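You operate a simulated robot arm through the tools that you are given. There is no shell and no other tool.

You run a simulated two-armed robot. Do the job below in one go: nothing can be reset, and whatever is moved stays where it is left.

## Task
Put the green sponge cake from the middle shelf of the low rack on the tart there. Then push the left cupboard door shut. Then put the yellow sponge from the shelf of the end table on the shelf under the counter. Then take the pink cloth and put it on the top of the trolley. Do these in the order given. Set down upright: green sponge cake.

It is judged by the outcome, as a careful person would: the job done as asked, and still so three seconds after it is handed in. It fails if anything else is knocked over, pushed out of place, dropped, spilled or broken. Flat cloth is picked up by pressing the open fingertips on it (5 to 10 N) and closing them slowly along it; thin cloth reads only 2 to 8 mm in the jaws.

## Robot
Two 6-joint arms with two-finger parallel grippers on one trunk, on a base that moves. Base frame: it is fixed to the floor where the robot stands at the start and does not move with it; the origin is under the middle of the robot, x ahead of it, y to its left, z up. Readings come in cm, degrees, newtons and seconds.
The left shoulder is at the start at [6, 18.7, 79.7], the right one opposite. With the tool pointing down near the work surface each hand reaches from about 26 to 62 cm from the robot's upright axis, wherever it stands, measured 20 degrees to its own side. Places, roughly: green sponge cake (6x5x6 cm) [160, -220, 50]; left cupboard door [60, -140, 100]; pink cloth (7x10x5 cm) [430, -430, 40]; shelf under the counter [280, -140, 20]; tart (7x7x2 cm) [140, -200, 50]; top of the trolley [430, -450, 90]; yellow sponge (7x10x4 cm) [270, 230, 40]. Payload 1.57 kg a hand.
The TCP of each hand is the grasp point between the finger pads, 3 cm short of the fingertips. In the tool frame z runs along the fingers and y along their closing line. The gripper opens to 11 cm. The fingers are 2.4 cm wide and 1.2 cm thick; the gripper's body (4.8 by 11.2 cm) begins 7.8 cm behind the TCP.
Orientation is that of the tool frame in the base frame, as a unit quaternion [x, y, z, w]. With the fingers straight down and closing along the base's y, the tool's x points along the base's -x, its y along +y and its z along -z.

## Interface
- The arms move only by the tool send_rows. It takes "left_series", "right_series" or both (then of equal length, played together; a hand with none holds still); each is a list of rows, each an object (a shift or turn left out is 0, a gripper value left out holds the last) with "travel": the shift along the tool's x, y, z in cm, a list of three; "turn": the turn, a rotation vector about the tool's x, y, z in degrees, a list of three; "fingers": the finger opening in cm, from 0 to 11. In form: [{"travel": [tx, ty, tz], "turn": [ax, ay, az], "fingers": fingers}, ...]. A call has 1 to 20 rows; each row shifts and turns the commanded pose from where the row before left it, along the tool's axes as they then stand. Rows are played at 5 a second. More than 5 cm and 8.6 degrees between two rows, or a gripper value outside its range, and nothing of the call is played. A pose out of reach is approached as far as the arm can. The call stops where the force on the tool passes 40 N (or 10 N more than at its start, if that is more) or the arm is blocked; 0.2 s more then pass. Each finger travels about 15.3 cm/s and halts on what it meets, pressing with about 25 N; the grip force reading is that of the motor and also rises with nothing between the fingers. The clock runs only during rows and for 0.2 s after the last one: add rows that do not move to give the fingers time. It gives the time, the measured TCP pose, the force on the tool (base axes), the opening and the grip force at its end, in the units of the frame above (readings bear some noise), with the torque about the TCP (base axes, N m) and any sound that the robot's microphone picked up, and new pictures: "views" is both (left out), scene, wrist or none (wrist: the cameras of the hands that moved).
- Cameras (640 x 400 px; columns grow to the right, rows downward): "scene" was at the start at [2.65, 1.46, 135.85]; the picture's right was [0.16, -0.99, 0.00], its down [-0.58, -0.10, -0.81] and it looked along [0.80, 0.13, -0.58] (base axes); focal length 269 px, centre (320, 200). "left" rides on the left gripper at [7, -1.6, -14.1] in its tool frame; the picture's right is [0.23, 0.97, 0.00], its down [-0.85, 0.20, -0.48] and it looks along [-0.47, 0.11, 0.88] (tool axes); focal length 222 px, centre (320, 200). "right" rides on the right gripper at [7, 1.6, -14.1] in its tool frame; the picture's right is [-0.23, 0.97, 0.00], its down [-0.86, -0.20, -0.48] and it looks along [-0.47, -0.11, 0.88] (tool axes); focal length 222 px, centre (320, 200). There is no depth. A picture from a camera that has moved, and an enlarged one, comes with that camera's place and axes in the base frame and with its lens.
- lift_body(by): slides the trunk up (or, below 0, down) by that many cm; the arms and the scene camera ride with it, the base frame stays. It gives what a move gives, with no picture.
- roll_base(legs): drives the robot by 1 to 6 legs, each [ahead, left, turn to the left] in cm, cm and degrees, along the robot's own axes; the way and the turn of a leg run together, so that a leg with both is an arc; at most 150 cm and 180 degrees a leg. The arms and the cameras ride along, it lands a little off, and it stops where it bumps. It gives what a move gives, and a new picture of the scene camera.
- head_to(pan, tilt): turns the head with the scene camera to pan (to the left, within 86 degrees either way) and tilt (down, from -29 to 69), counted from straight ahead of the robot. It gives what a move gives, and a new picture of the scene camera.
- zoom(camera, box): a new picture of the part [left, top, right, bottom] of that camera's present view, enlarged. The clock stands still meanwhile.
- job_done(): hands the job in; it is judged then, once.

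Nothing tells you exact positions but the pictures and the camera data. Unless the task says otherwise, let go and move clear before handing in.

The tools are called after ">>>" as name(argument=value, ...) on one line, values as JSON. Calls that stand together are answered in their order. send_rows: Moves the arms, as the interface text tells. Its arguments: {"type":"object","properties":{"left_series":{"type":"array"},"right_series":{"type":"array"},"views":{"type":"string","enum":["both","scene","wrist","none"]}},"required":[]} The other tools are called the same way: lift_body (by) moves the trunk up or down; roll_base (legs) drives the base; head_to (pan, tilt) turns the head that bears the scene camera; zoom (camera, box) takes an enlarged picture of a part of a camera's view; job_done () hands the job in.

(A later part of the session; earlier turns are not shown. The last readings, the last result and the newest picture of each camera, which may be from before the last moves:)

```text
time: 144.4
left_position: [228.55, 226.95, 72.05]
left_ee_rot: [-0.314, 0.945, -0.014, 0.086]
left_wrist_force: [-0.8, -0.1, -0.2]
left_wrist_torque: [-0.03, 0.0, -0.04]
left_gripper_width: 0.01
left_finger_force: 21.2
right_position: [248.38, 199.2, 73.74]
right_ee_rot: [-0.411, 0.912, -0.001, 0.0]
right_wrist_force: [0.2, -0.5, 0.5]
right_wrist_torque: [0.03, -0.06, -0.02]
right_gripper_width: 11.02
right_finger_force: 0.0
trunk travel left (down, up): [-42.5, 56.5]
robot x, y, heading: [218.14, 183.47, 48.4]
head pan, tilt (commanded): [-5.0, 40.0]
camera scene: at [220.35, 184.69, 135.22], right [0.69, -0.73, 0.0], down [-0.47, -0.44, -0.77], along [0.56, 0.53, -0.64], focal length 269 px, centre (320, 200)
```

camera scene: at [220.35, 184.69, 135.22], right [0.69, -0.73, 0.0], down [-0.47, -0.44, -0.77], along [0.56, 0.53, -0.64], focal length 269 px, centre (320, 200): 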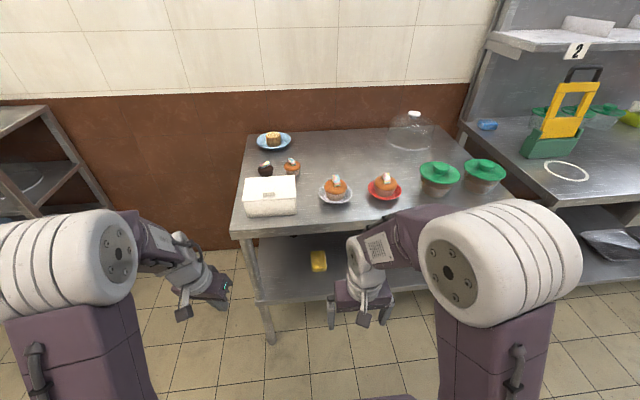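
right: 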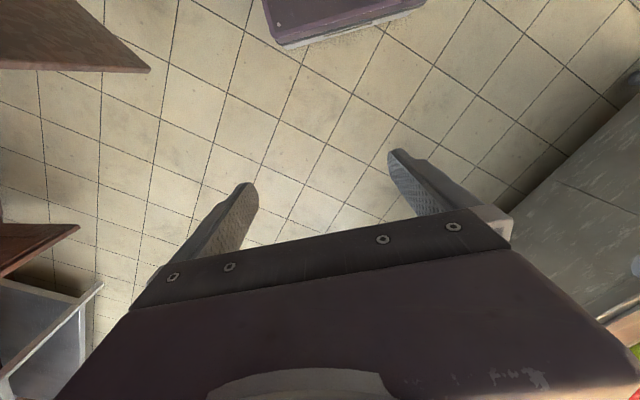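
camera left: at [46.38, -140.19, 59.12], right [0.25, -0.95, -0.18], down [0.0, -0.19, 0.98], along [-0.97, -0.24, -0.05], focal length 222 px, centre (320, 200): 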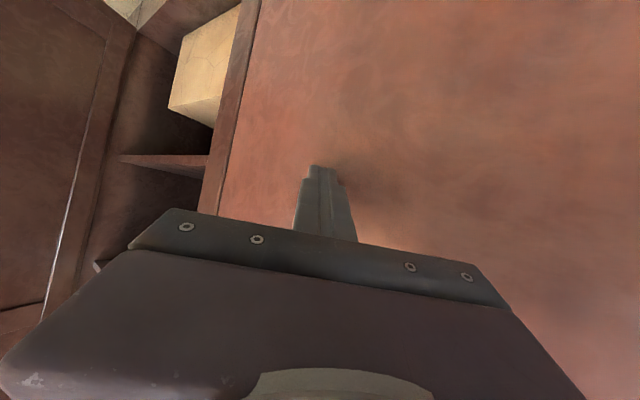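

I stand before the end table; the yellow sponge lies on its lower shelf near the left front. I zoom in for position and orientation.

>>> zoom(camera="scene", box=[230, 200, 390, 300])

```text
4.00 times, centred on (310, 250) of scene
camera zoom: at [220.35, 184.69, 135.22], right [0.69, -0.73, 0.0], down [-0.47, -0.44, -0.77], along [0.56, 0.53, -0.64], focal length 1076 px, centre (360, 0)
```

zoom: 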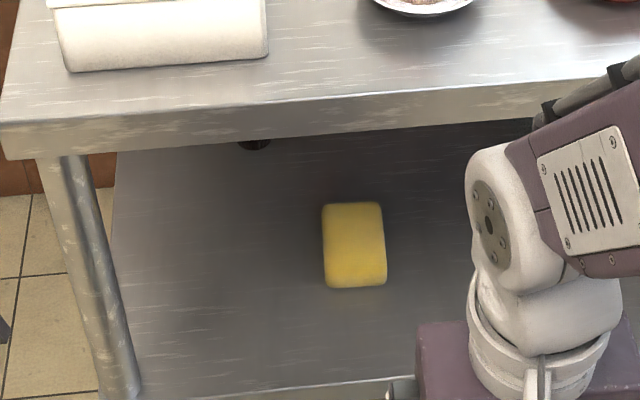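

The sponge's long side points away from me (along ~48°), its short 6–7 cm side lies across. I'll use the right hand; I lower the trunk 12 cm and move up to the table.

>>> lift_body(by=-12)

>>> roll_base(legs=[[10, 7, 0]])

```text
time: 145.9
left_position: [228.68, 226.99, 60.06]
left_ee_rot: [-0.315, 0.945, -0.015, 0.086]
left_wrist_force: [-1.0, 0.7, 0.3]
left_wrist_torque: [-0.01, -0.03, 0.02]
left_gripper_width: 0.02
left_finger_force: 21.6
right_position: [248.45, 199.19, 61.86]
right_ee_rot: [-0.411, 0.912, 0.0, 0.0]
right_wrist_force: [-0.2, -0.5, -1.3]
right_wrist_torque: [-0.01, 0.03, 0.0]
right_gripper_width: 10.99
right_finger_force: 0.0
trunk travel left (down, up): [-30.5, 68.5]
robot x, y, heading: [218.08, 183.27, 48.5]
head pan, tilt (commanded): [-5.0, 40.0]
```

```text
time: 147.2
left_position: [229.82, 239.26, 60.06]
left_ee_rot: [-0.313, 0.946, -0.017, 0.086]
left_wrist_force: [-0.6, 0.7, -0.3]
left_wrist_torque: [-0.03, 0.03, -0.01]
left_gripper_width: 0.0
left_finger_force: 21.6
right_position: [249.73, 211.42, 61.66]
right_ee_rot: [-0.411, 0.912, -0.001, -0.001]
right_wrist_force: [0.1, 0.0, 0.2]
right_wrist_torque: [-0.03, 0.01, 0.04]
right_gripper_width: 11.0
right_finger_force: 0.1
trunk travel left (down, up): [-30.5, 68.5]
robot x, y, heading: [219.43, 195.07, 48.5]
head pan, tilt (commanded): [-5.0, 40.0]
camera scene: at [221.64, 196.96, 123.21], right [0.69, -0.73, 0.0], down [-0.47, -0.44, -0.77], along [0.56, 0.53, -0.64], focal length 269 px, centre (320, 200)
```

scene: 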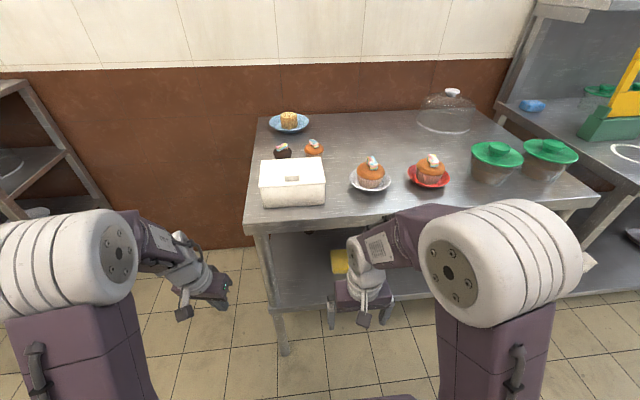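

The sponge is ~64 cm ahead and 13 cm right. I pitch the right hand forward to about 40° below level while moving it toward the table front.

>>> send_rows(right_series=[{"travel": [-2.6, 0, 1.1], "turn": [0, -7.15, 0]}, {"travel": [-2.44, 0, 1.41], "turn": [0, -7.15, 0]}, {"travel": [-2.25, 0, 1.71], "turn": [0, -7.15, 0]}, {"travel": [-2.02, 0, 1.97], "turn": [0, -7.15, 0]}, {"travel": [-1.76, 0, 2.21], "turn": [0, -7.15, 0]}, {"travel": [-1.47, 0, 2.41], "turn": [0, -7.15, 0]}, {"travel": [-1.16, 0, 2.58], "turn": [0, -7.15, 0]}, {}], views="both")

```text
time: 149.0
left_position: [229.93, 239.15, 60.04]
left_ee_rot: [-0.314, 0.946, -0.015, 0.085]
left_wrist_force: [0.1, -0.2, 0.6]
left_wrist_torque: [0.0, -0.02, 0.01]
left_gripper_width: 0.03
left_finger_force: 21.5
right_position: [261.61, 222.89, 55.1]
right_ee_rot: [-0.383, 0.844, 0.125, 0.355]
right_wrist_force: [-0.7, 0.1, -0.8]
right_wrist_torque: [0.0, 0.06, -0.02]
right_gripper_width: 10.99
right_finger_force: 0.1
right hand out of reach, approached as far as the arm can: row 3, 4, 7
trunk travel left (down, up): [-30.5, 68.5]
robot x, y, heading: [219.2, 195.36, 48.6]
head pan, tilt (commanded): [-5.0, 40.0]
camera scene: at [221.62, 196.83, 123.21], right [0.69, -0.73, 0.0], down [-0.47, -0.44, -0.77], along [0.56, 0.53, -0.64], focal length 269 px, centre (320, 200)
camera right: at [250.16, 213.35, 60.14], right [-0.61, 0.78, 0.1], down [0.29, 0.11, 0.95], along [0.73, 0.61, -0.3], focal length 222 px, centre (320, 200)
```

scene: 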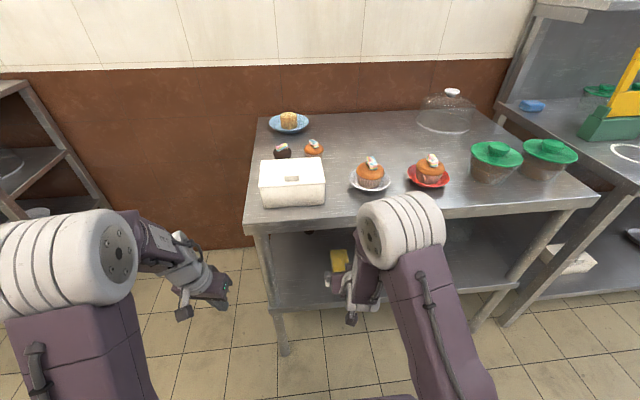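
right: 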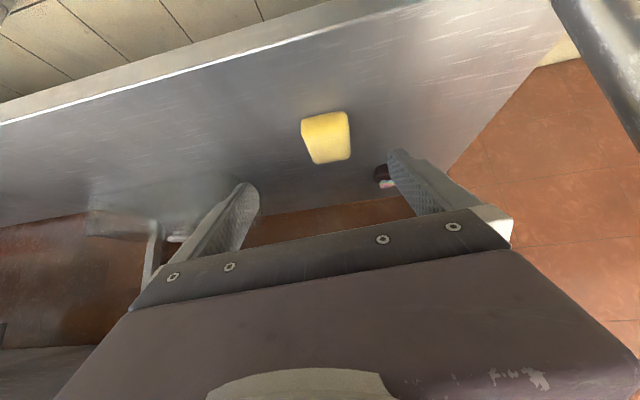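

The wrist camera sees the sponge, with a dark muffin well behind it. I zoom in to measure.

>>> zoom(camera="right", box=[240, 80, 400, 180])

```text
4.00 times, centred on (320, 130) of right
camera zoom: at [250.16, 213.35, 60.14], right [-0.61, 0.78, 0.1], down [0.29, 0.11, 0.95], along [0.73, 0.61, -0.3], focal length 888 px, centre (320, 480)
```

zoom: 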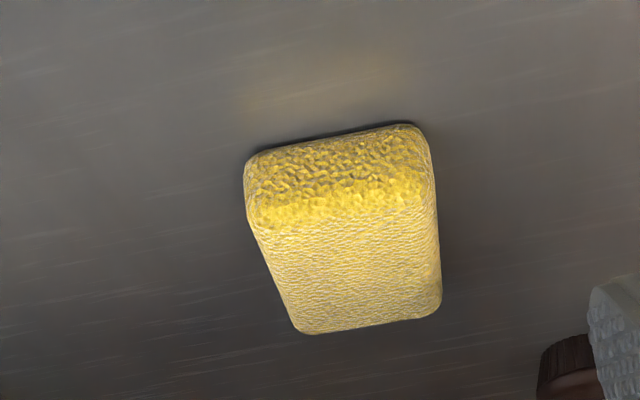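

Shelf z ≈ 39.5; sponge centre ≈ [272,234.4], about 6.5 cm wide and 3–4 cm high. I approach along the finger direction in two stages.

>>> send_rows(right_series=[{"travel": [-0.42, 0.18, 3.74], "fingers": 9.5}, {"travel": [-0.42, 0.18, 3.74]}, {"travel": [-0.42, 0.18, 3.74]}, {}], views="wrist")

>>> zoom(camera="right", box=[220, 80, 420, 205])

```text
time: 150.0
left_position: [229.85, 239.05, 60.14]
left_ee_rot: [-0.314, 0.945, -0.015, 0.086]
left_wrist_force: [-0.1, 0.1, 0.9]
left_wrist_torque: [0.02, 0.01, -0.04]
left_gripper_width: 0.01
left_finger_force: 21.1
right_position: [267.23, 229.75, 47.83]
right_ee_rot: [-0.382, 0.843, 0.133, 0.355]
right_wrist_force: [0.1, -0.2, 0.6]
right_wrist_torque: [-0.02, -0.02, 0.0]
right_gripper_width: 9.5
right_finger_force: 0.1
trunk travel left (down, up): [-30.5, 68.5]
robot x, y, heading: [219.58, 195.38, 48.6]
head pan, tilt (commanded): [-5.0, 40.0]
camera right: at [255.89, 219.99, 52.79], right [-0.61, 0.78, 0.11], down [0.3, 0.1, 0.95], along [0.73, 0.61, -0.29], focal length 222 px, centre (320, 200)
```

right: 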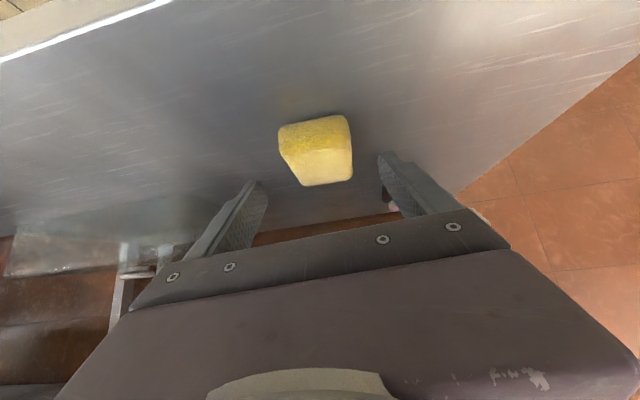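

```text
3.20 times, centred on (320, 142) of right
camera zoom: at [255.89, 219.99, 52.79], right [-0.61, 0.78, 0.11], down [0.3, 0.1, 0.95], along [0.73, 0.61, -0.29], focal length 711 px, centre (320, 384)
```

zoom: 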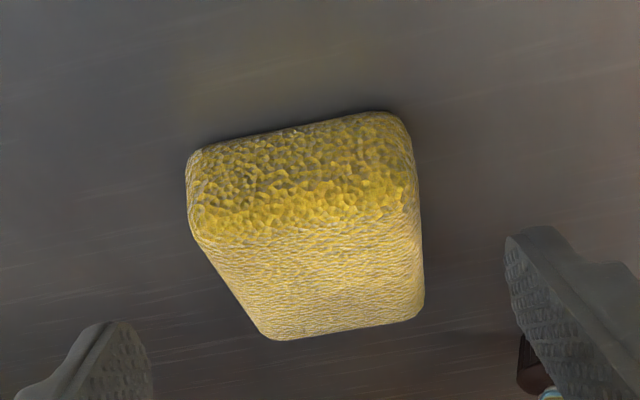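

Well centred. I go the last 7 cm and close on the sponge.

>>> send_rows(right_series=[{"travel": [-0.36, -0.06, 3.0]}, {"travel": [-0.26, -0.05, 2.4]}, {"travel": [-0.1, -0.02, 1.8]}, {}], views="wrist")

>>> send_rows(right_series=[{"fingers": 8}, {"fingers": 7}, {"fingers": 6}, {"fingers": 5}, {"fingers": 4}, {"fingers": 3}, {}, {}], views="wrist")

```text
time: 151.0
left_position: [229.88, 238.94, 60.13]
left_ee_rot: [-0.314, 0.945, -0.015, 0.087]
left_wrist_force: [0.3, 0.7, -0.3]
left_wrist_torque: [-0.01, 0.01, -0.01]
left_gripper_width: 0.01
left_finger_force: 21.2
right_position: [271.37, 233.43, 43.23]
right_ee_rot: [-0.38, 0.843, 0.132, 0.356]
right_wrist_force: [-1.2, -1.0, 4.0]
right_wrist_torque: [0.13, 0.17, 0.17]
right_gripper_width: 9.49
right_finger_force: 0.0
trunk travel left (down, up): [-30.5, 68.5]
robot x, y, heading: [219.54, 195.67, 48.7]
head pan, tilt (commanded): [-5.0, 40.0]
camera right: at [259.98, 223.68, 48.22], right [-0.61, 0.78, 0.11], down [0.3, 0.1, 0.95], along [0.73, 0.62, -0.29], focal length 222 px, centre (320, 200)
```

right: 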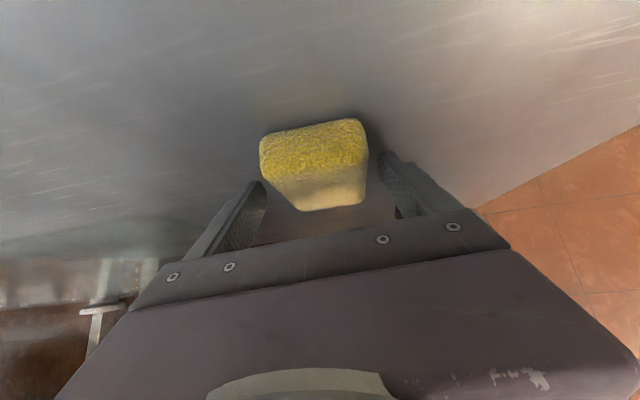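

```text
time: 152.8
left_position: [229.93, 239.08, 60.16]
left_ee_rot: [-0.314, 0.945, -0.015, 0.086]
left_wrist_force: [0.4, 0.5, 0.3]
left_wrist_torque: [-0.03, -0.01, -0.05]
left_gripper_width: 0.0
left_finger_force: 21.8
right_position: [271.26, 233.38, 43.14]
right_ee_rot: [-0.381, 0.844, 0.132, 0.355]
right_wrist_force: [-0.8, -0.7, 1.6]
right_wrist_torque: [-0.01, 0.03, 0.02]
right_gripper_width: 6.48
right_finger_force: 25.1
trunk travel left (down, up): [-30.5, 68.5]
robot x, y, heading: [219.68, 195.37, 48.4]
head pan, tilt (commanded): [-5.0, 40.0]
camera right: at [259.97, 223.68, 48.2], right [-0.61, 0.78, 0.11], down [0.3, 0.1, 0.95], along [0.73, 0.61, -0.29], focal length 222 px, centre (320, 200)
```

right: 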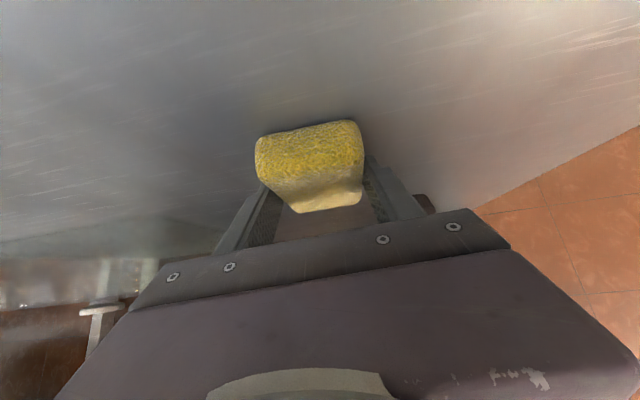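

Gripped at 6.5 cm with 25 N. I lift slowly and check for slip.

>>> send_rows(right_series=[{"travel": [-0.35, 0, -0.36]}, {"travel": [-0.35, 0, -0.36]}, {"travel": [-0.35, 0, -0.36]}, {"travel": [-0.35, 0, -0.36]}, {}], views="wrist")

```text
time: 154.0
left_position: [229.78, 239.06, 60.09]
left_ee_rot: [-0.314, 0.945, -0.015, 0.086]
left_wrist_force: [0.5, -0.3, 0.0]
left_wrist_torque: [-0.03, -0.01, -0.02]
left_gripper_width: 0.01
left_finger_force: 20.9
right_position: [271.27, 233.53, 45.29]
right_ee_rot: [-0.381, 0.844, 0.132, 0.355]
right_wrist_force: [-0.2, -0.5, -0.6]
right_wrist_torque: [0.02, -0.01, 0.0]
right_gripper_width: 6.45
right_finger_force: 25.0
trunk travel left (down, up): [-30.5, 68.5]
robot x, y, heading: [219.32, 194.94, 48.6]
head pan, tilt (commanded): [-5.0, 40.0]
camera right: at [259.91, 223.83, 50.22], right [-0.61, 0.78, 0.11], down [0.3, 0.1, 0.95], along [0.73, 0.61, -0.29], focal length 222 px, centre (320, 200)
```

right: 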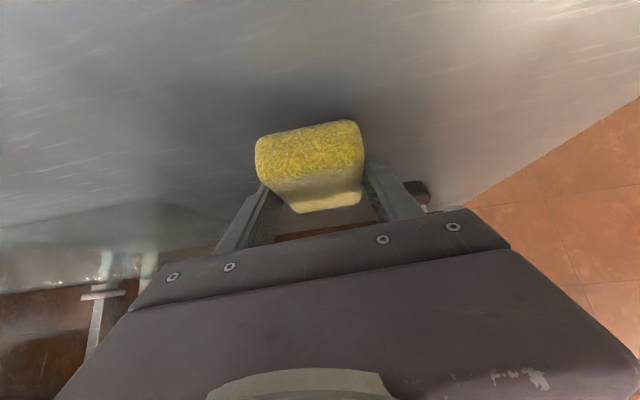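

The sponge is held securely. I raise it a bit more and back the robot away from the table.

>>> send_rows(right_series=[{"travel": [-0.7, 0, -0.72]}, {"travel": [-0.7, 0, -0.72]}, {}], views="none")

>>> roll_base(legs=[[-30, 0, 0]])

>>> head_to(pan=-86, tilt=15)

>>> send_rows(right_series=[{}], views="wrist")

```text
time: 154.8
left_position: [229.73, 239.13, 60.09]
left_ee_rot: [-0.314, 0.945, -0.015, 0.087]
left_wrist_force: [0.6, 0.0, 0.3]
left_wrist_torque: [0.0, -0.04, 0.0]
left_gripper_width: 0.0
left_finger_force: 20.9
right_position: [271.04, 233.41, 47.25]
right_ee_rot: [-0.381, 0.843, 0.133, 0.355]
right_wrist_force: [-0.3, -0.3, -0.9]
right_wrist_torque: [-0.03, -0.03, -0.03]
right_gripper_width: 6.48
right_finger_force: 25.1
trunk travel left (down, up): [-30.5, 68.5]
robot x, y, heading: [219.3, 195.42, 48.3]
head pan, tilt (commanded): [-5.0, 40.0]
```

```text
time: 156.8
left_position: [209.52, 216.4, 60.05]
left_ee_rot: [-0.315, 0.945, -0.014, 0.087]
left_wrist_force: [0.6, -0.7, 0.5]
left_wrist_torque: [0.03, -0.03, 0.05]
left_gripper_width: 0.0
left_finger_force: 21.5
right_position: [250.95, 210.94, 47.38]
right_ee_rot: [-0.383, 0.842, 0.133, 0.355]
right_wrist_force: [0.9, -0.3, 0.1]
right_wrist_torque: [-0.02, -0.02, 0.01]
right_gripper_width: 6.45
right_finger_force: 25.2
trunk travel left (down, up): [-30.5, 68.5]
robot x, y, heading: [199.13, 172.76, 48.5]
head pan, tilt (commanded): [-5.0, 40.0]
camera scene: at [201.53, 174.06, 123.22], right [0.69, -0.72, 0.0], down [-0.46, -0.44, -0.77], along [0.55, 0.53, -0.64], focal length 269 px, centre (320, 200)
```

scene: 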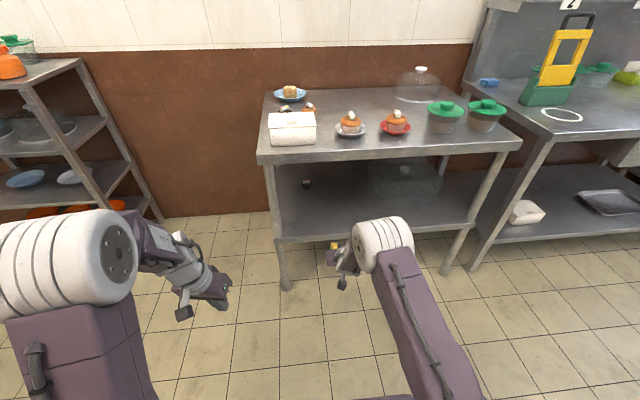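

```text
time: 158.4
left_position: [209.56, 216.25, 60.06]
left_ee_rot: [-0.316, 0.945, -0.015, 0.086]
left_wrist_force: [0.3, 0.8, -0.2]
left_wrist_torque: [-0.01, 0.01, 0.04]
left_gripper_width: 0.0
left_finger_force: 21.1
right_position: [250.8, 211.01, 47.26]
right_ee_rot: [-0.383, 0.842, 0.133, 0.355]
right_wrist_force: [-0.3, 0.4, 0.2]
right_wrist_torque: [0.03, 0.0, 0.03]
right_gripper_width: 6.49
right_finger_force: 25.0
trunk travel left (down, up): [-30.5, 68.5]
robot x, y, heading: [199.49, 172.47, 48.5]
head pan, tilt (commanded): [-85.9, 15.0]
camera scene: at [202.86, 162.59, 127.17], right [-0.6, -0.8, 0.0], down [-0.21, 0.16, -0.97], along [0.77, -0.58, -0.26], focal length 269 px, centre (320, 200)
```

scene: 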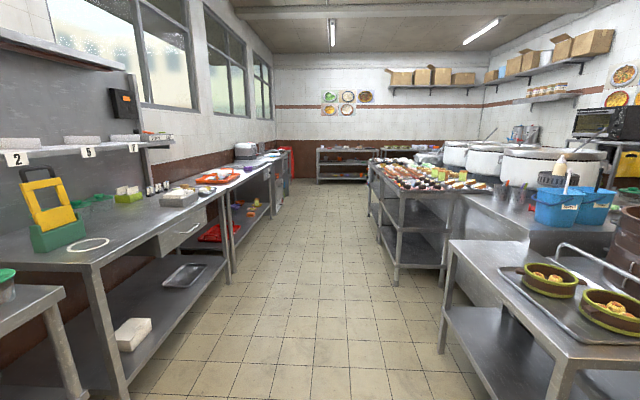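

```text
time: 158.8
left_position: [209.66, 216.45, 60.08]
left_ee_rot: [-0.315, 0.945, -0.015, 0.086]
left_wrist_force: [0.2, 0.0, 0.1]
left_wrist_torque: [0.03, 0.01, -0.03]
left_gripper_width: 0.0
left_finger_force: 21.3
right_position: [251.06, 210.94, 47.21]
right_ee_rot: [-0.383, 0.843, 0.133, 0.355]
right_wrist_force: [0.3, 0.3, -0.8]
right_wrist_torque: [-0.05, 0.0, 0.03]
right_gripper_width: 6.45
right_finger_force: 25.3
trunk travel left (down, up): [-30.5, 68.5]
robot x, y, heading: [199.31, 172.88, 48.8]
head pan, tilt (commanded): [-85.9, 15.0]
camera right: at [239.59, 201.2, 52.28], right [-0.62, 0.78, 0.11], down [0.3, 0.1, 0.95], along [0.73, 0.62, -0.29], focal length 222 px, centre (320, 200)
```

right: 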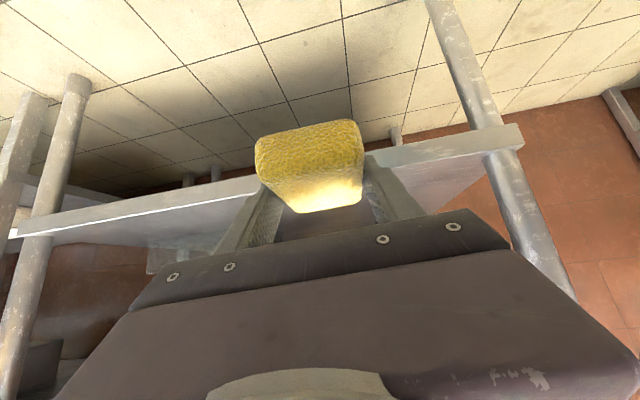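

The back of the counter is blocked by other tables, so I'll return through the side aisle to the front aisle and place the sponge from there. First I fold the right hand (with the sponge) in close to the body.

>>> send_rows(right_series=[{"travel": [1.2, 0, -3.94], "turn": [0, 6.3, 0]}, {"travel": [1.63, 0, -3.78], "turn": [0, 6.3, 0]}, {"travel": [2.03, 0, -3.58], "turn": [0, 6.3, 0]}, {"travel": [2.41, 0, -3.34], "turn": [0, 6.3, 0]}, {"travel": [2.76, 0, -3.06], "turn": [0, 6.3, 0]}, {"travel": [3.08, 0, -2.74], "turn": [0, 6.3, 0]}, {"travel": [3.36, 0, -2.38], "turn": [0, 6.3, 0]}, {}], views="wrist")

>>> head_to(pan=0, tilt=55)

```text
time: 160.6
left_position: [209.54, 216.34, 60.0]
left_ee_rot: [-0.314, 0.945, -0.016, 0.086]
left_wrist_force: [0.2, -0.5, -0.8]
left_wrist_torque: [-0.01, 0.02, -0.02]
left_gripper_width: 0.02
left_finger_force: 21.6
right_position: [233.44, 192.68, 61.03]
right_ee_rot: [-0.404, 0.914, -0.02, 0.012]
right_wrist_force: [0.2, 0.2, -0.8]
right_wrist_torque: [0.02, 0.01, 0.0]
right_gripper_width: 6.46
right_finger_force: 25.3
trunk travel left (down, up): [-30.5, 68.5]
robot x, y, heading: [199.46, 173.08, 48.8]
head pan, tilt (commanded): [-85.9, 15.0]
camera right: at [227.08, 188.99, 75.02], right [-0.57, 0.82, -0.04], down [0.7, 0.51, 0.49], along [0.43, 0.25, -0.87], focal length 222 px, centre (320, 200)
```

right: 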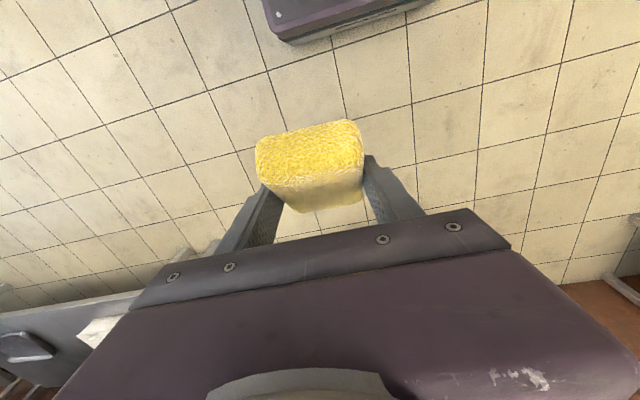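

```text
time: 162.2
left_position: [209.57, 216.41, 60.08]
left_ee_rot: [-0.315, 0.945, -0.015, 0.086]
left_wrist_force: [0.9, 0.0, 0.3]
left_wrist_torque: [0.01, 0.01, 0.02]
left_gripper_width: 0.0
left_finger_force: 21.6
right_position: [233.42, 192.7, 60.95]
right_ee_rot: [-0.405, 0.914, -0.02, 0.012]
right_wrist_force: [0.2, 0.2, 0.1]
right_wrist_torque: [0.01, 0.02, -0.01]
right_gripper_width: 6.45
right_finger_force: 25.2
trunk travel left (down, up): [-30.5, 68.5]
robot x, y, heading: [199.14, 172.31, 48.5]
head pan, tilt (commanded): [0.0, 55.0]
camera scene: at [200.18, 173.64, 121.15], right [0.75, -0.66, 0.0], down [-0.54, -0.61, -0.57], along [0.38, 0.43, -0.82], focal length 269 px, centre (320, 200)
```

scene: 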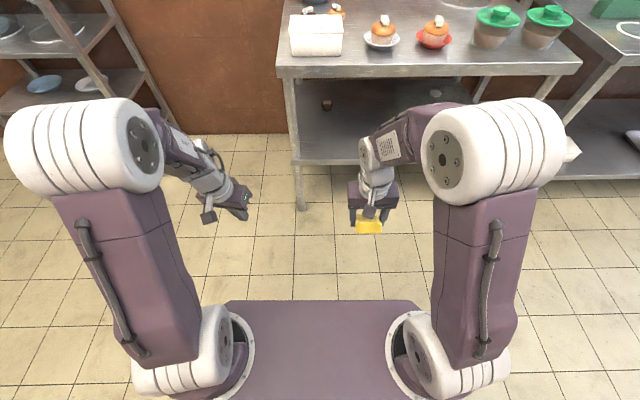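

Sponge held firmly. I sidestep left back to the side aisle's line, keeping my heading, and then check alignment before reversing through it.

>>> roll_base(legs=[[-3.4, 116.3, 0], [0, 0, 1.8]])

>>> head_to(pan=86, tilt=40)

```text
time: 168.5
left_position: [121.28, 292.32, 60.09]
left_ee_rot: [-0.314, 0.945, -0.016, 0.086]
left_wrist_force: [-0.6, 0.1, -0.3]
left_wrist_torque: [-0.01, 0.03, -0.01]
left_gripper_width: 0.0
left_finger_force: 21.6
right_position: [145.02, 268.47, 61.16]
right_ee_rot: [-0.403, 0.915, -0.021, 0.012]
right_wrist_force: [0.3, -0.9, -0.1]
right_wrist_torque: [0.0, 0.05, 0.0]
right_gripper_width: 6.41
right_finger_force: 25.6
trunk travel left (down, up): [-30.5, 68.5]
robot x, y, heading: [110.95, 249.1, 48.3]
head pan, tilt (commanded): [0.0, 55.0]
camera scene: at [111.6, 249.68, 121.15], right [0.75, -0.66, 0.0], down [-0.54, -0.61, -0.57], along [0.38, 0.43, -0.82], focal length 269 px, centre (320, 200)
```

scene: 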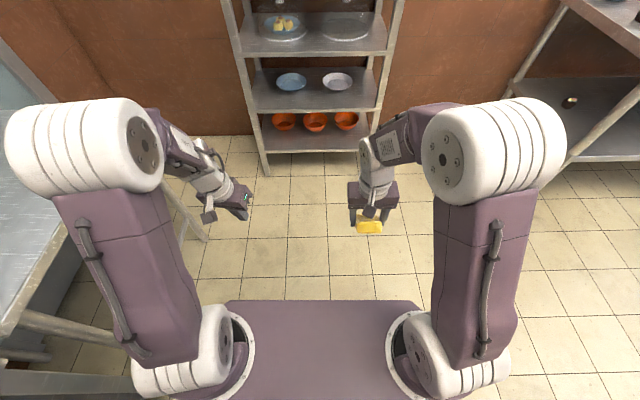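

```text
time: 170.1
left_position: [121.21, 292.37, 60.03]
left_ee_rot: [-0.313, 0.946, -0.016, 0.086]
left_wrist_force: [-0.3, -0.6, 0.6]
left_wrist_torque: [0.01, 0.02, 0.0]
left_gripper_width: 0.0
left_finger_force: 21.5
right_position: [145.08, 268.58, 61.1]
right_ee_rot: [-0.402, 0.915, -0.021, 0.013]
right_wrist_force: [0.5, 0.2, -0.5]
right_wrist_torque: [0.02, -0.04, -0.04]
right_gripper_width: 6.41
right_finger_force: 24.9
trunk travel left (down, up): [-30.5, 68.5]
robot x, y, heading: [110.93, 248.88, 48.1]
head pan, tilt (commanded): [85.9, 40.0]
camera scene: at [100.89, 250.36, 123.21], right [0.72, 0.7, 0.0], down [0.45, -0.46, -0.77], along [-0.54, 0.55, -0.64], focal length 269 px, centre (320, 200)
```

scene: 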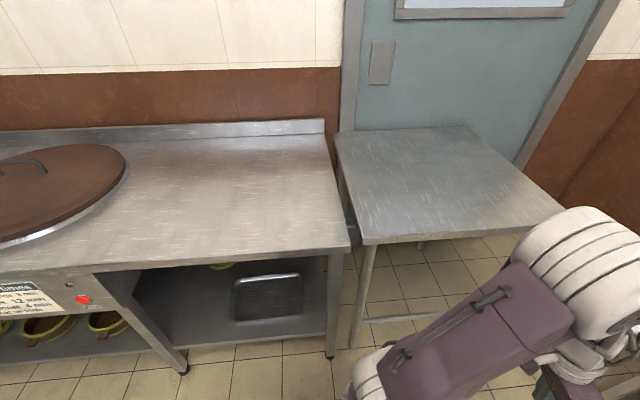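

Position is right on the line; I correct the heading by 2° and reverse down the aisle in stages.

>>> roll_base(legs=[[0, 0, 2.3]])

>>> roll_base(legs=[[-85, 0, 0]])

```text
time: 170.9
left_position: [119.46, 292.72, 60.11]
left_ee_rot: [-0.333, 0.939, -0.013, 0.086]
left_wrist_force: [0.4, -0.6, 0.1]
left_wrist_torque: [0.01, -0.02, -0.01]
left_gripper_width: 0.0
left_finger_force: 21.6
right_position: [144.11, 269.93, 61.12]
right_ee_rot: [-0.42, 0.907, -0.02, 0.013]
right_wrist_force: [-0.3, 0.1, 0.1]
right_wrist_torque: [0.01, 0.02, 0.01]
right_gripper_width: 6.42
right_finger_force: 24.8
trunk travel left (down, up): [-30.5, 68.5]
robot x, y, heading: [111.01, 248.78, 50.9]
head pan, tilt (commanded): [85.9, 40.0]
camera scene: at [100.82, 249.96, 123.21], right [0.69, 0.73, 0.0], down [0.47, -0.44, -0.77], along [-0.56, 0.53, -0.64], focal length 269 px, centre (320, 200)
```

scene: 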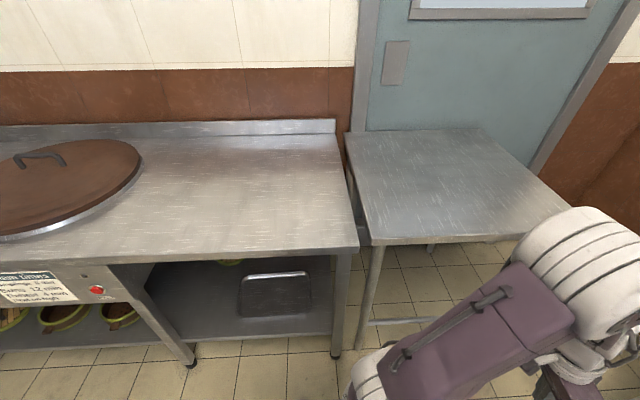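

```text
time: 175.4
left_position: [65.93, 227.17, 60.07]
left_ee_rot: [-0.331, 0.94, -0.013, 0.086]
left_wrist_force: [0.5, 0.4, 0.5]
left_wrist_torque: [0.01, -0.05, 0.01]
left_gripper_width: 0.0
left_finger_force: 21.2
right_position: [90.44, 204.29, 61.1]
right_ee_rot: [-0.419, 0.907, -0.021, 0.013]
right_wrist_force: [0.1, -0.3, -0.7]
right_wrist_torque: [0.0, 0.02, -0.03]
right_gripper_width: 6.42
right_finger_force: 25.2
trunk travel left (down, up): [-30.5, 68.5]
robot x, y, heading: [57.06, 183.02, 50.5]
head pan, tilt (commanded): [85.9, 40.0]
camera scene: at [47.12, 184.41, 123.21], right [0.69, 0.73, 0.0], down [0.47, -0.44, -0.77], along [-0.56, 0.53, -0.64], focal length 269 px, centre (320, 200)
```

scene: 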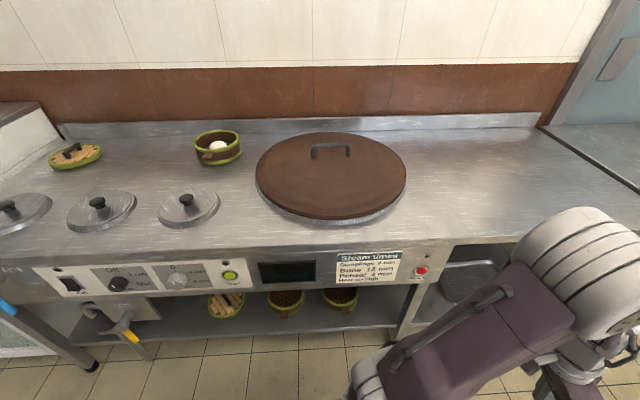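

On line, with about 10 cm to the taps on my left. I reverse the rest of the aisle in two stages.

>>> roll_base(legs=[[-75, 0, 0]])

>>> roll_base(legs=[[-85, 0, 0]])

>>> head_to(pan=-86, tilt=30)

```text
time: 179.6
left_position: [16.95, 167.65, 60.15]
left_ee_rot: [-0.328, 0.941, -0.014, 0.086]
left_wrist_force: [-0.3, -0.8, -0.7]
left_wrist_torque: [0.02, 0.0, -0.02]
left_gripper_width: 0.0
left_finger_force: 21.4
right_position: [41.34, 144.59, 61.07]
right_ee_rot: [-0.414, 0.91, -0.019, 0.013]
right_wrist_force: [-0.3, 0.1, -1.0]
right_wrist_torque: [-0.02, -0.02, 0.01]
right_gripper_width: 6.45
right_finger_force: 25.3
trunk travel left (down, up): [-30.5, 68.5]
robot x, y, heading: [7.71, 123.7, 50.0]
head pan, tilt (commanded): [85.9, 40.0]
camera scene: at [-2.23, 125.06, 123.21], right [0.7, 0.72, 0.0], down [0.46, -0.45, -0.77], along [-0.55, 0.53, -0.64], focal length 269 px, centre (320, 200)
```

scene: 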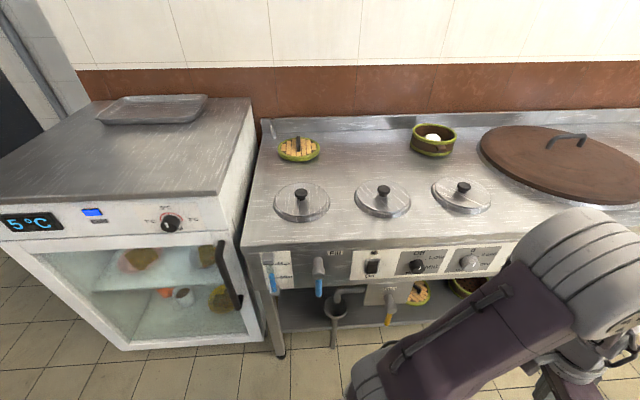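

```text
time: 184.0
left_position: [-36.36, 104.09, 60.11]
left_ee_rot: [-0.323, 0.942, -0.015, 0.086]
left_wrist_force: [0.6, -0.2, 0.0]
left_wrist_torque: [0.02, 0.0, -0.02]
left_gripper_width: 0.0
left_finger_force: 21.4
right_position: [-12.15, 80.65, 61.1]
right_ee_rot: [-0.41, 0.912, -0.02, 0.013]
right_wrist_force: [0.3, -0.8, -0.1]
right_wrist_torque: [-0.02, 0.0, -0.01]
right_gripper_width: 6.42
right_finger_force: 25.3
trunk travel left (down, up): [-30.5, 68.5]
robot x, y, heading: [-46.4, 60.13, 49.5]
head pan, tilt (commanded): [85.9, 40.0]
camera scene: at [-55.97, 61.67, 123.21], right [0.7, 0.71, 0.0], down [0.46, -0.45, -0.77], along [-0.55, 0.54, -0.64], focal length 269 px, centre (320, 200)
```

scene: 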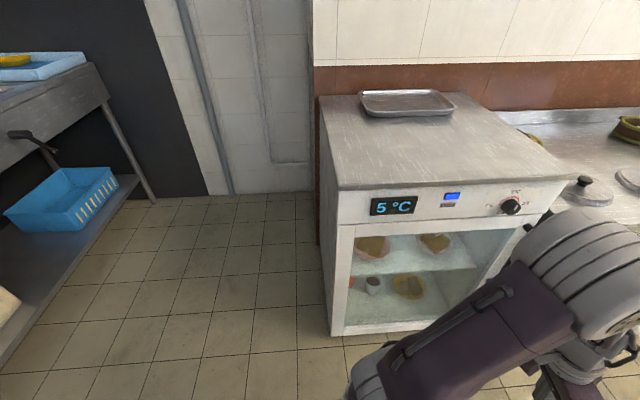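

```text
time: 186.6
left_position: [-36.38, 103.99, 60.06]
left_ee_rot: [-0.323, 0.942, -0.015, 0.086]
left_wrist_force: [-0.1, 0.9, -0.3]
left_wrist_torque: [0.03, 0.01, 0.03]
left_gripper_width: 0.01
left_finger_force: 22.1
right_position: [-12.2, 80.67, 60.98]
right_ee_rot: [-0.411, 0.911, -0.02, 0.013]
right_wrist_force: [0.5, -0.1, 0.1]
right_wrist_torque: [0.0, -0.02, 0.0]
right_gripper_width: 6.43
right_finger_force: 25.1
trunk travel left (down, up): [-30.5, 68.5]
robot x, y, heading: [-46.14, 60.42, 49.5]
head pan, tilt (commanded): [-85.9, 30.0]
camera scene: at [-42.61, 50.35, 124.75], right [-0.59, -0.8, 0.0], down [-0.4, 0.3, -0.87], along [0.7, -0.51, -0.5], focal length 269 px, centre (320, 200)
```

scene: 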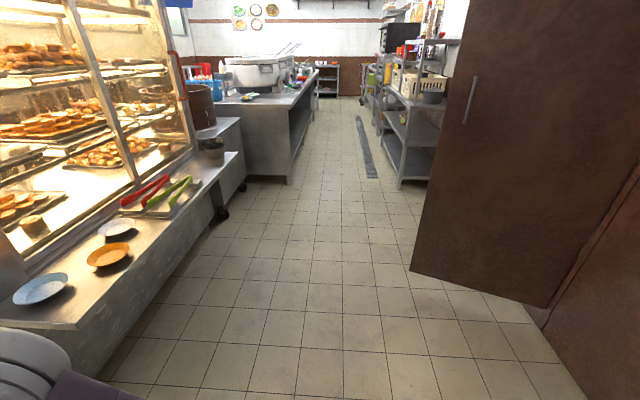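

I'm at the mouth of the side aisle, facing the display. I'll now slide to my right along the front aisle (facing the counter side) past the cupboard toward the counter.

>>> roll_base(legs=[[0, -110, 0], [0, 0, 0.8]])

>>> roll_base(legs=[[0, -85, 0]])

```text
time: 192.5
left_position: [45.66, 33.88, 60.15]
left_ee_rot: [-0.334, 0.938, -0.013, 0.086]
left_wrist_force: [0.0, -0.3, -0.4]
left_wrist_torque: [-0.02, 0.04, 0.01]
left_gripper_width: 0.01
left_finger_force: 20.9
right_position: [70.36, 11.13, 61.14]
right_ee_rot: [-0.422, 0.906, -0.02, 0.013]
right_wrist_force: [-1.0, 0.8, -0.1]
right_wrist_torque: [0.0, 0.01, 0.03]
right_gripper_width: 6.44
right_finger_force: 25.4
trunk travel left (down, up): [-30.5, 68.5]
robot x, y, heading: [36.9, -10.18, 50.9]
head pan, tilt (commanded): [-85.9, 30.0]
camera scene: at [40.77, -19.91, 124.75], right [-0.57, -0.82, 0.0], down [-0.41, 0.29, -0.87], along [0.71, -0.5, -0.5], focal length 269 px, centre (320, 200)
```

scene: 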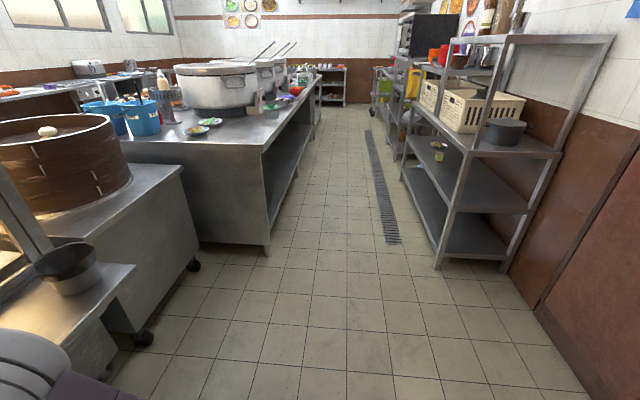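

```text
time: 197.1
left_position: [112.69, -20.52, 60.02]
left_ee_rot: [-0.333, 0.939, -0.013, 0.086]
left_wrist_force: [-0.7, 1.0, 0.7]
left_wrist_torque: [-0.05, -0.02, -0.03]
left_gripper_width: 0.0
left_finger_force: 21.2
right_position: [137.43, -43.32, 60.94]
right_ee_rot: [-0.421, 0.907, -0.02, 0.012]
right_wrist_force: [-0.8, -0.4, -1.2]
right_wrist_torque: [0.0, -0.01, 0.0]
right_gripper_width: 6.43
right_finger_force: 25.4
trunk travel left (down, up): [-30.5, 68.5]
robot x, y, heading: [104.17, -64.5, 50.8]
head pan, tilt (commanded): [-85.9, 30.0]
camera scene: at [107.67, -74.38, 124.75], right [-0.58, -0.82, 0.0], down [-0.41, 0.29, -0.87], along [0.71, -0.5, -0.5], focal length 269 px, centre (320, 200)
```

scene: 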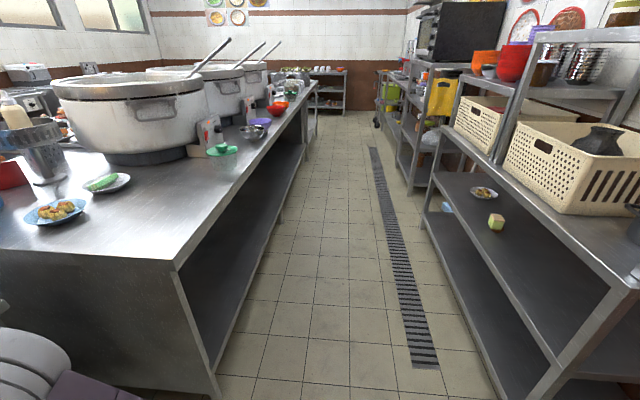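

The counter's front edge runs parallel to the aisle (about 52 cm along the cross direction) with its lower shelf clearly visible. I move back a bit toward the aisle middle and slide along to about the middle of the shelf.

>>> roll_base(legs=[[-18, -50, 0]])

>>> roll_base(legs=[[0, -115, 0]])

>>> head_to(pan=-15, tilt=45)

```text
time: 200.2
left_position: [140.63, -66.24, 60.12]
left_ee_rot: [-0.333, 0.939, -0.013, 0.085]
left_wrist_force: [-0.5, -0.8, -0.2]
left_wrist_torque: [-0.02, 0.0, 0.02]
left_gripper_width: 0.0
left_finger_force: 20.7
right_position: [165.27, -89.04, 60.95]
right_ee_rot: [-0.42, 0.907, -0.019, 0.013]
right_wrist_force: [-0.1, 0.0, 0.6]
right_wrist_torque: [0.01, 0.0, 0.0]
right_gripper_width: 6.44
right_finger_force: 25.6
trunk travel left (down, up): [-30.5, 68.5]
robot x, y, heading: [131.75, -110.47, 50.3]
head pan, tilt (commanded): [-85.9, 30.0]
camera scene: at [135.45, -120.05, 124.75], right [-0.58, -0.82, 0.0], down [-0.41, 0.29, -0.87], along [0.71, -0.5, -0.5], focal length 269 px, centre (320, 200)
```

scene: 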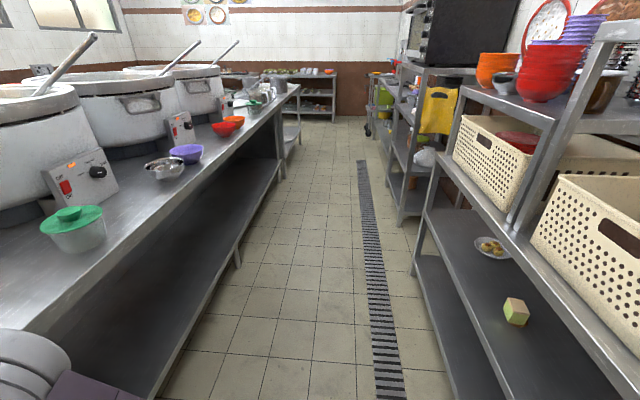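

```text
time: 206.0
left_position: [229.26, -138.52, 60.06]
left_ee_rot: [-0.338, 0.937, -0.013, 0.086]
left_wrist_force: [-0.5, 0.0, 0.6]
left_wrist_torque: [0.02, 0.01, 0.0]
left_gripper_width: 0.0
left_finger_force: 20.7
right_position: [254.32, -160.9, 61.01]
right_ee_rot: [-0.425, 0.905, -0.02, 0.013]
right_wrist_force: [0.0, 0.6, -0.1]
right_wrist_torque: [0.01, 0.02, -0.02]
right_gripper_width: 6.44
right_finger_force: 25.3
trunk travel left (down, up): [-30.5, 68.5]
robot x, y, heading: [221.29, -182.58, 51.3]
head pan, tilt (commanded): [-85.9, 30.0]
camera scene: at [224.89, -192.27, 124.75], right [-0.57, -0.82, 0.0], down [-0.41, 0.28, -0.87], along [0.71, -0.49, -0.5], focal length 269 px, centre (320, 200)
```

scene: 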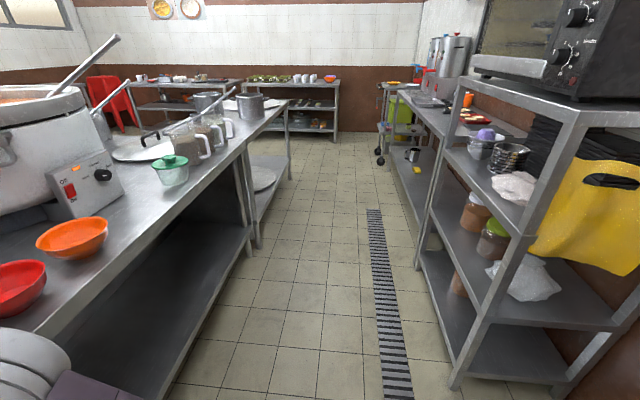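

```text
time: 207.4
left_position: [229.29, -138.34, 60.22]
left_ee_rot: [-0.338, 0.937, -0.012, 0.086]
left_wrist_force: [1.6, -0.3, 1.0]
left_wrist_torque: [0.0, -0.02, 0.03]
left_gripper_width: 0.0
left_finger_force: 21.5
right_position: [254.23, -160.98, 61.09]
right_ee_rot: [-0.426, 0.904, -0.02, 0.013]
right_wrist_force: [0.0, -0.4, -0.2]
right_wrist_torque: [-0.03, -0.01, -0.02]
right_gripper_width: 6.43
right_finger_force: 24.7
trunk travel left (down, up): [-30.5, 68.5]
robot x, y, heading: [221.18, -182.59, 51.4]
head pan, tilt (commanded): [-15.0, 45.0]
camera scene: at [223.97, -182.3, 122.49], right [0.59, -0.81, 0.0], down [-0.57, -0.42, -0.71], along [0.57, 0.42, -0.71], focal length 269 px, centre (320, 200)
```

scene: 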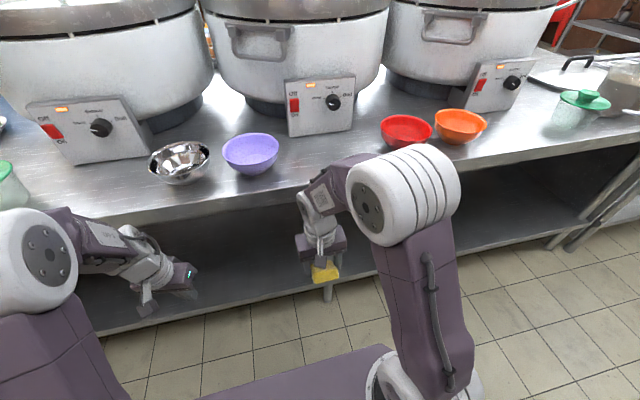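

I'm before the counter; its lower shelf (front edge ~55 cm ahead of me, z≈20) looks empty here. I lower the trunk 19 cm so that the hand can go under the counter top.

>>> lift_body(by=-19)

>>> head_to(pan=-15, tilt=35)

```text
time: 209.5
left_position: [229.37, -138.4, 41.11]
left_ee_rot: [-0.338, 0.937, -0.013, 0.087]
left_wrist_force: [-0.5, 0.3, -0.2]
left_wrist_torque: [0.0, 0.0, -0.04]
left_gripper_width: 0.01
left_finger_force: 20.8
right_position: [254.31, -160.92, 42.14]
right_ee_rot: [-0.425, 0.905, -0.019, 0.013]
right_wrist_force: [-0.3, -0.8, -0.3]
right_wrist_torque: [-0.02, 0.01, 0.01]
right_gripper_width: 6.44
right_finger_force: 25.6
trunk travel left (down, up): [-11.5, 87.5]
robot x, y, heading: [221.02, -182.41, 51.3]
head pan, tilt (commanded): [-15.0, 45.0]
```

```text
time: 210.2
left_position: [229.25, -138.37, 41.08]
left_ee_rot: [-0.338, 0.937, -0.013, 0.087]
left_wrist_force: [0.3, 0.6, -1.2]
left_wrist_torque: [-0.01, 0.01, 0.0]
left_gripper_width: 0.0
left_finger_force: 21.1
right_position: [254.32, -160.86, 41.99]
right_ee_rot: [-0.425, 0.905, -0.02, 0.013]
right_wrist_force: [0.5, -0.7, -0.4]
right_wrist_torque: [0.0, 0.02, 0.03]
right_gripper_width: 6.43
right_finger_force: 25.3
trunk travel left (down, up): [-11.5, 87.5]
robot x, y, heading: [221.47, -182.35, 51.3]
head pan, tilt (commanded): [-15.0, 35.0]
camera scene: at [224.51, -181.9, 104.97], right [0.59, -0.81, 0.0], down [-0.46, -0.34, -0.82], along [0.66, 0.49, -0.57], focal length 269 px, centre (320, 200)
```

scene: 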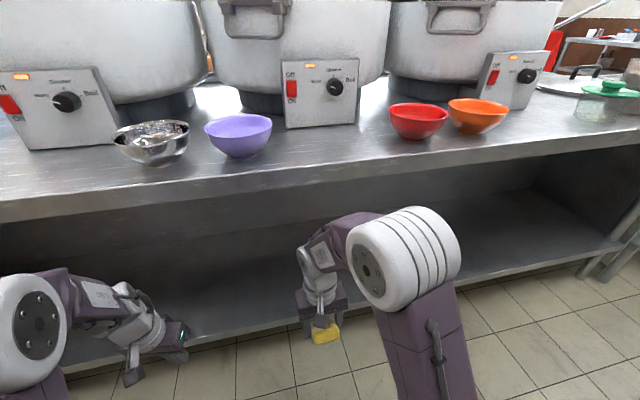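

I zoom to measure the shelf's front edge height more precisely.

>>> zoom(camera="scene", box=[160, 120, 480, 360])

```text
1.67 times, centred on (320, 240) of scene
camera zoom: at [224.51, -181.9, 104.97], right [0.59, -0.81, 0.0], down [-0.46, -0.34, -0.82], along [0.66, 0.49, -0.57], focal length 448 px, centre (320, 133)
```

zoom: 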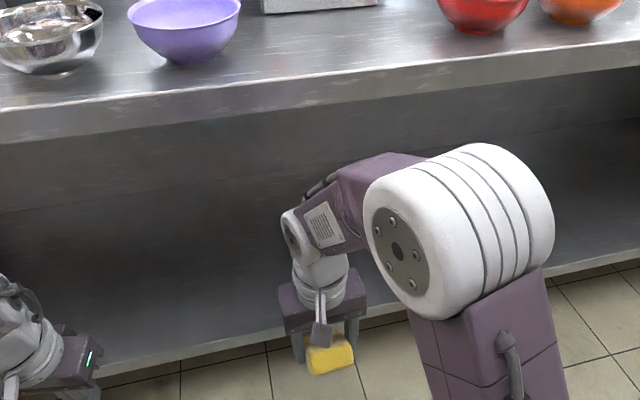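

Everything is consistent with a shelf at about z=20, front edge ≈ 55. I now pitch the right hand forward again and move it in under the counter, staying well above the shelf.

>>> send_rows(right_series=[{"travel": [-3.6, 0, 1.15], "turn": [0, -6.3, 0]}, {"travel": [-3.45, 0, 1.54], "turn": [0, -6.3, 0]}, {"travel": [-3.26, 0, 1.91], "turn": [0, -6.3, 0]}, {"travel": [-3.03, 0, 2.25], "turn": [0, -6.3, 0]}, {"travel": [-2.77, 0, 2.57], "turn": [0, -6.3, 0]}, {"travel": [-2.47, 0, 2.86], "turn": [0, -6.3, 0]}, {"travel": [-2.15, 0, 3.11], "turn": [0, -6.3, 0]}, {}], views="both")

```text
time: 212.1
left_position: [229.44, -138.38, 41.17]
left_ee_rot: [-0.338, 0.937, -0.013, 0.087]
left_wrist_force: [0.6, -0.2, 0.0]
left_wrist_torque: [0.02, 0.02, -0.05]
left_gripper_width: 0.0
left_finger_force: 21.3
right_position: [270.7, -141.78, 34.33]
right_ee_rot: [-0.401, 0.834, 0.141, 0.352]
right_wrist_force: [-0.2, 0.0, -0.5]
right_wrist_torque: [0.0, -0.02, 0.01]
right_gripper_width: 6.42
right_finger_force: 25.2
trunk travel left (down, up): [-11.5, 87.5]
robot x, y, heading: [220.92, -182.34, 51.2]
head pan, tilt (commanded): [-15.0, 35.0]
camera scene: at [224.52, -181.89, 104.97], right [0.59, -0.81, 0.0], down [-0.46, -0.34, -0.82], along [0.66, 0.49, -0.57], focal length 269 px, centre (320, 200)
camera right: at [259.86, -152.06, 39.22], right [-0.65, 0.75, 0.11], down [0.29, 0.11, 0.95], along [0.7, 0.65, -0.29], focal length 222 px, centre (320, 200)
```

scene: 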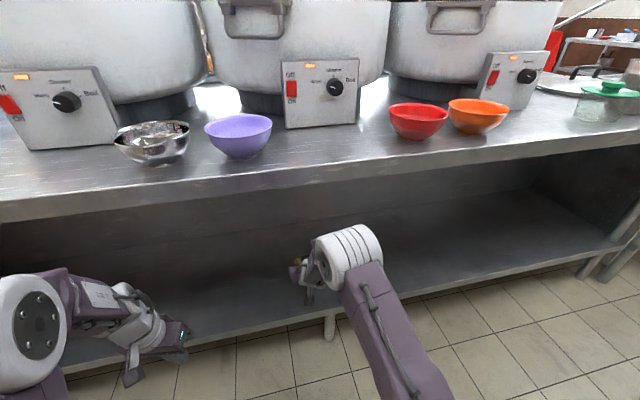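
right: 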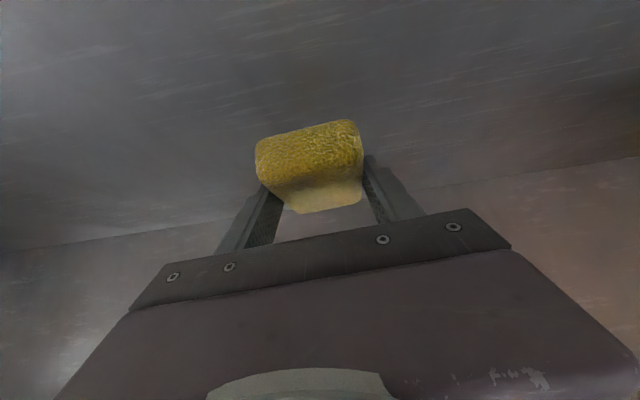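

The sponge is over the shelf, about 10 cm behind its front edge. I lower it 8 cm, then in fine steps until it touches.

>>> send_rows(right_series=[{"travel": [1.4, 0.09, 1.43]}, {"travel": [1.4, 0.09, 1.43]}, {"travel": [1.4, 0.09, 1.43]}, {"travel": [1.05, 0.07, 1.07]}, {}], views="wrist")

```text
time: 213.0
left_position: [229.32, -138.48, 41.2]
left_ee_rot: [-0.338, 0.937, -0.013, 0.087]
left_wrist_force: [-0.5, 0.2, -0.9]
left_wrist_torque: [-0.01, 0.01, 0.02]
left_gripper_width: 0.02
left_finger_force: 21.5
right_position: [270.95, -141.17, 28.22]
right_ee_rot: [-0.399, 0.83, 0.146, 0.361]
right_wrist_force: [-1.6, -2.3, 17.8]
right_wrist_torque: [-0.07, 0.79, 0.18]
right_gripper_width: 6.45
right_finger_force: 25.3
trunk travel left (down, up): [-11.5, 87.5]
robot x, y, heading: [221.36, -182.58, 51.6]
head pan, tilt (commanded): [-15.0, 35.0]
stopped in row 4 (right hand): the force on the tool passed its limit at 56 N (the readings are from after the stop); the commanded pose is now the measured one
camera right: at [259.98, -151.64, 32.81], right [-0.65, 0.75, 0.12], down [0.28, 0.1, 0.95], along [0.7, 0.66, -0.27], focal length 222 px, centre (320, 200)
```

right: 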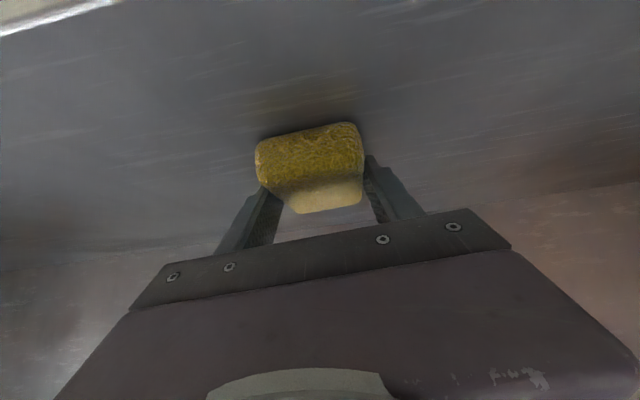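

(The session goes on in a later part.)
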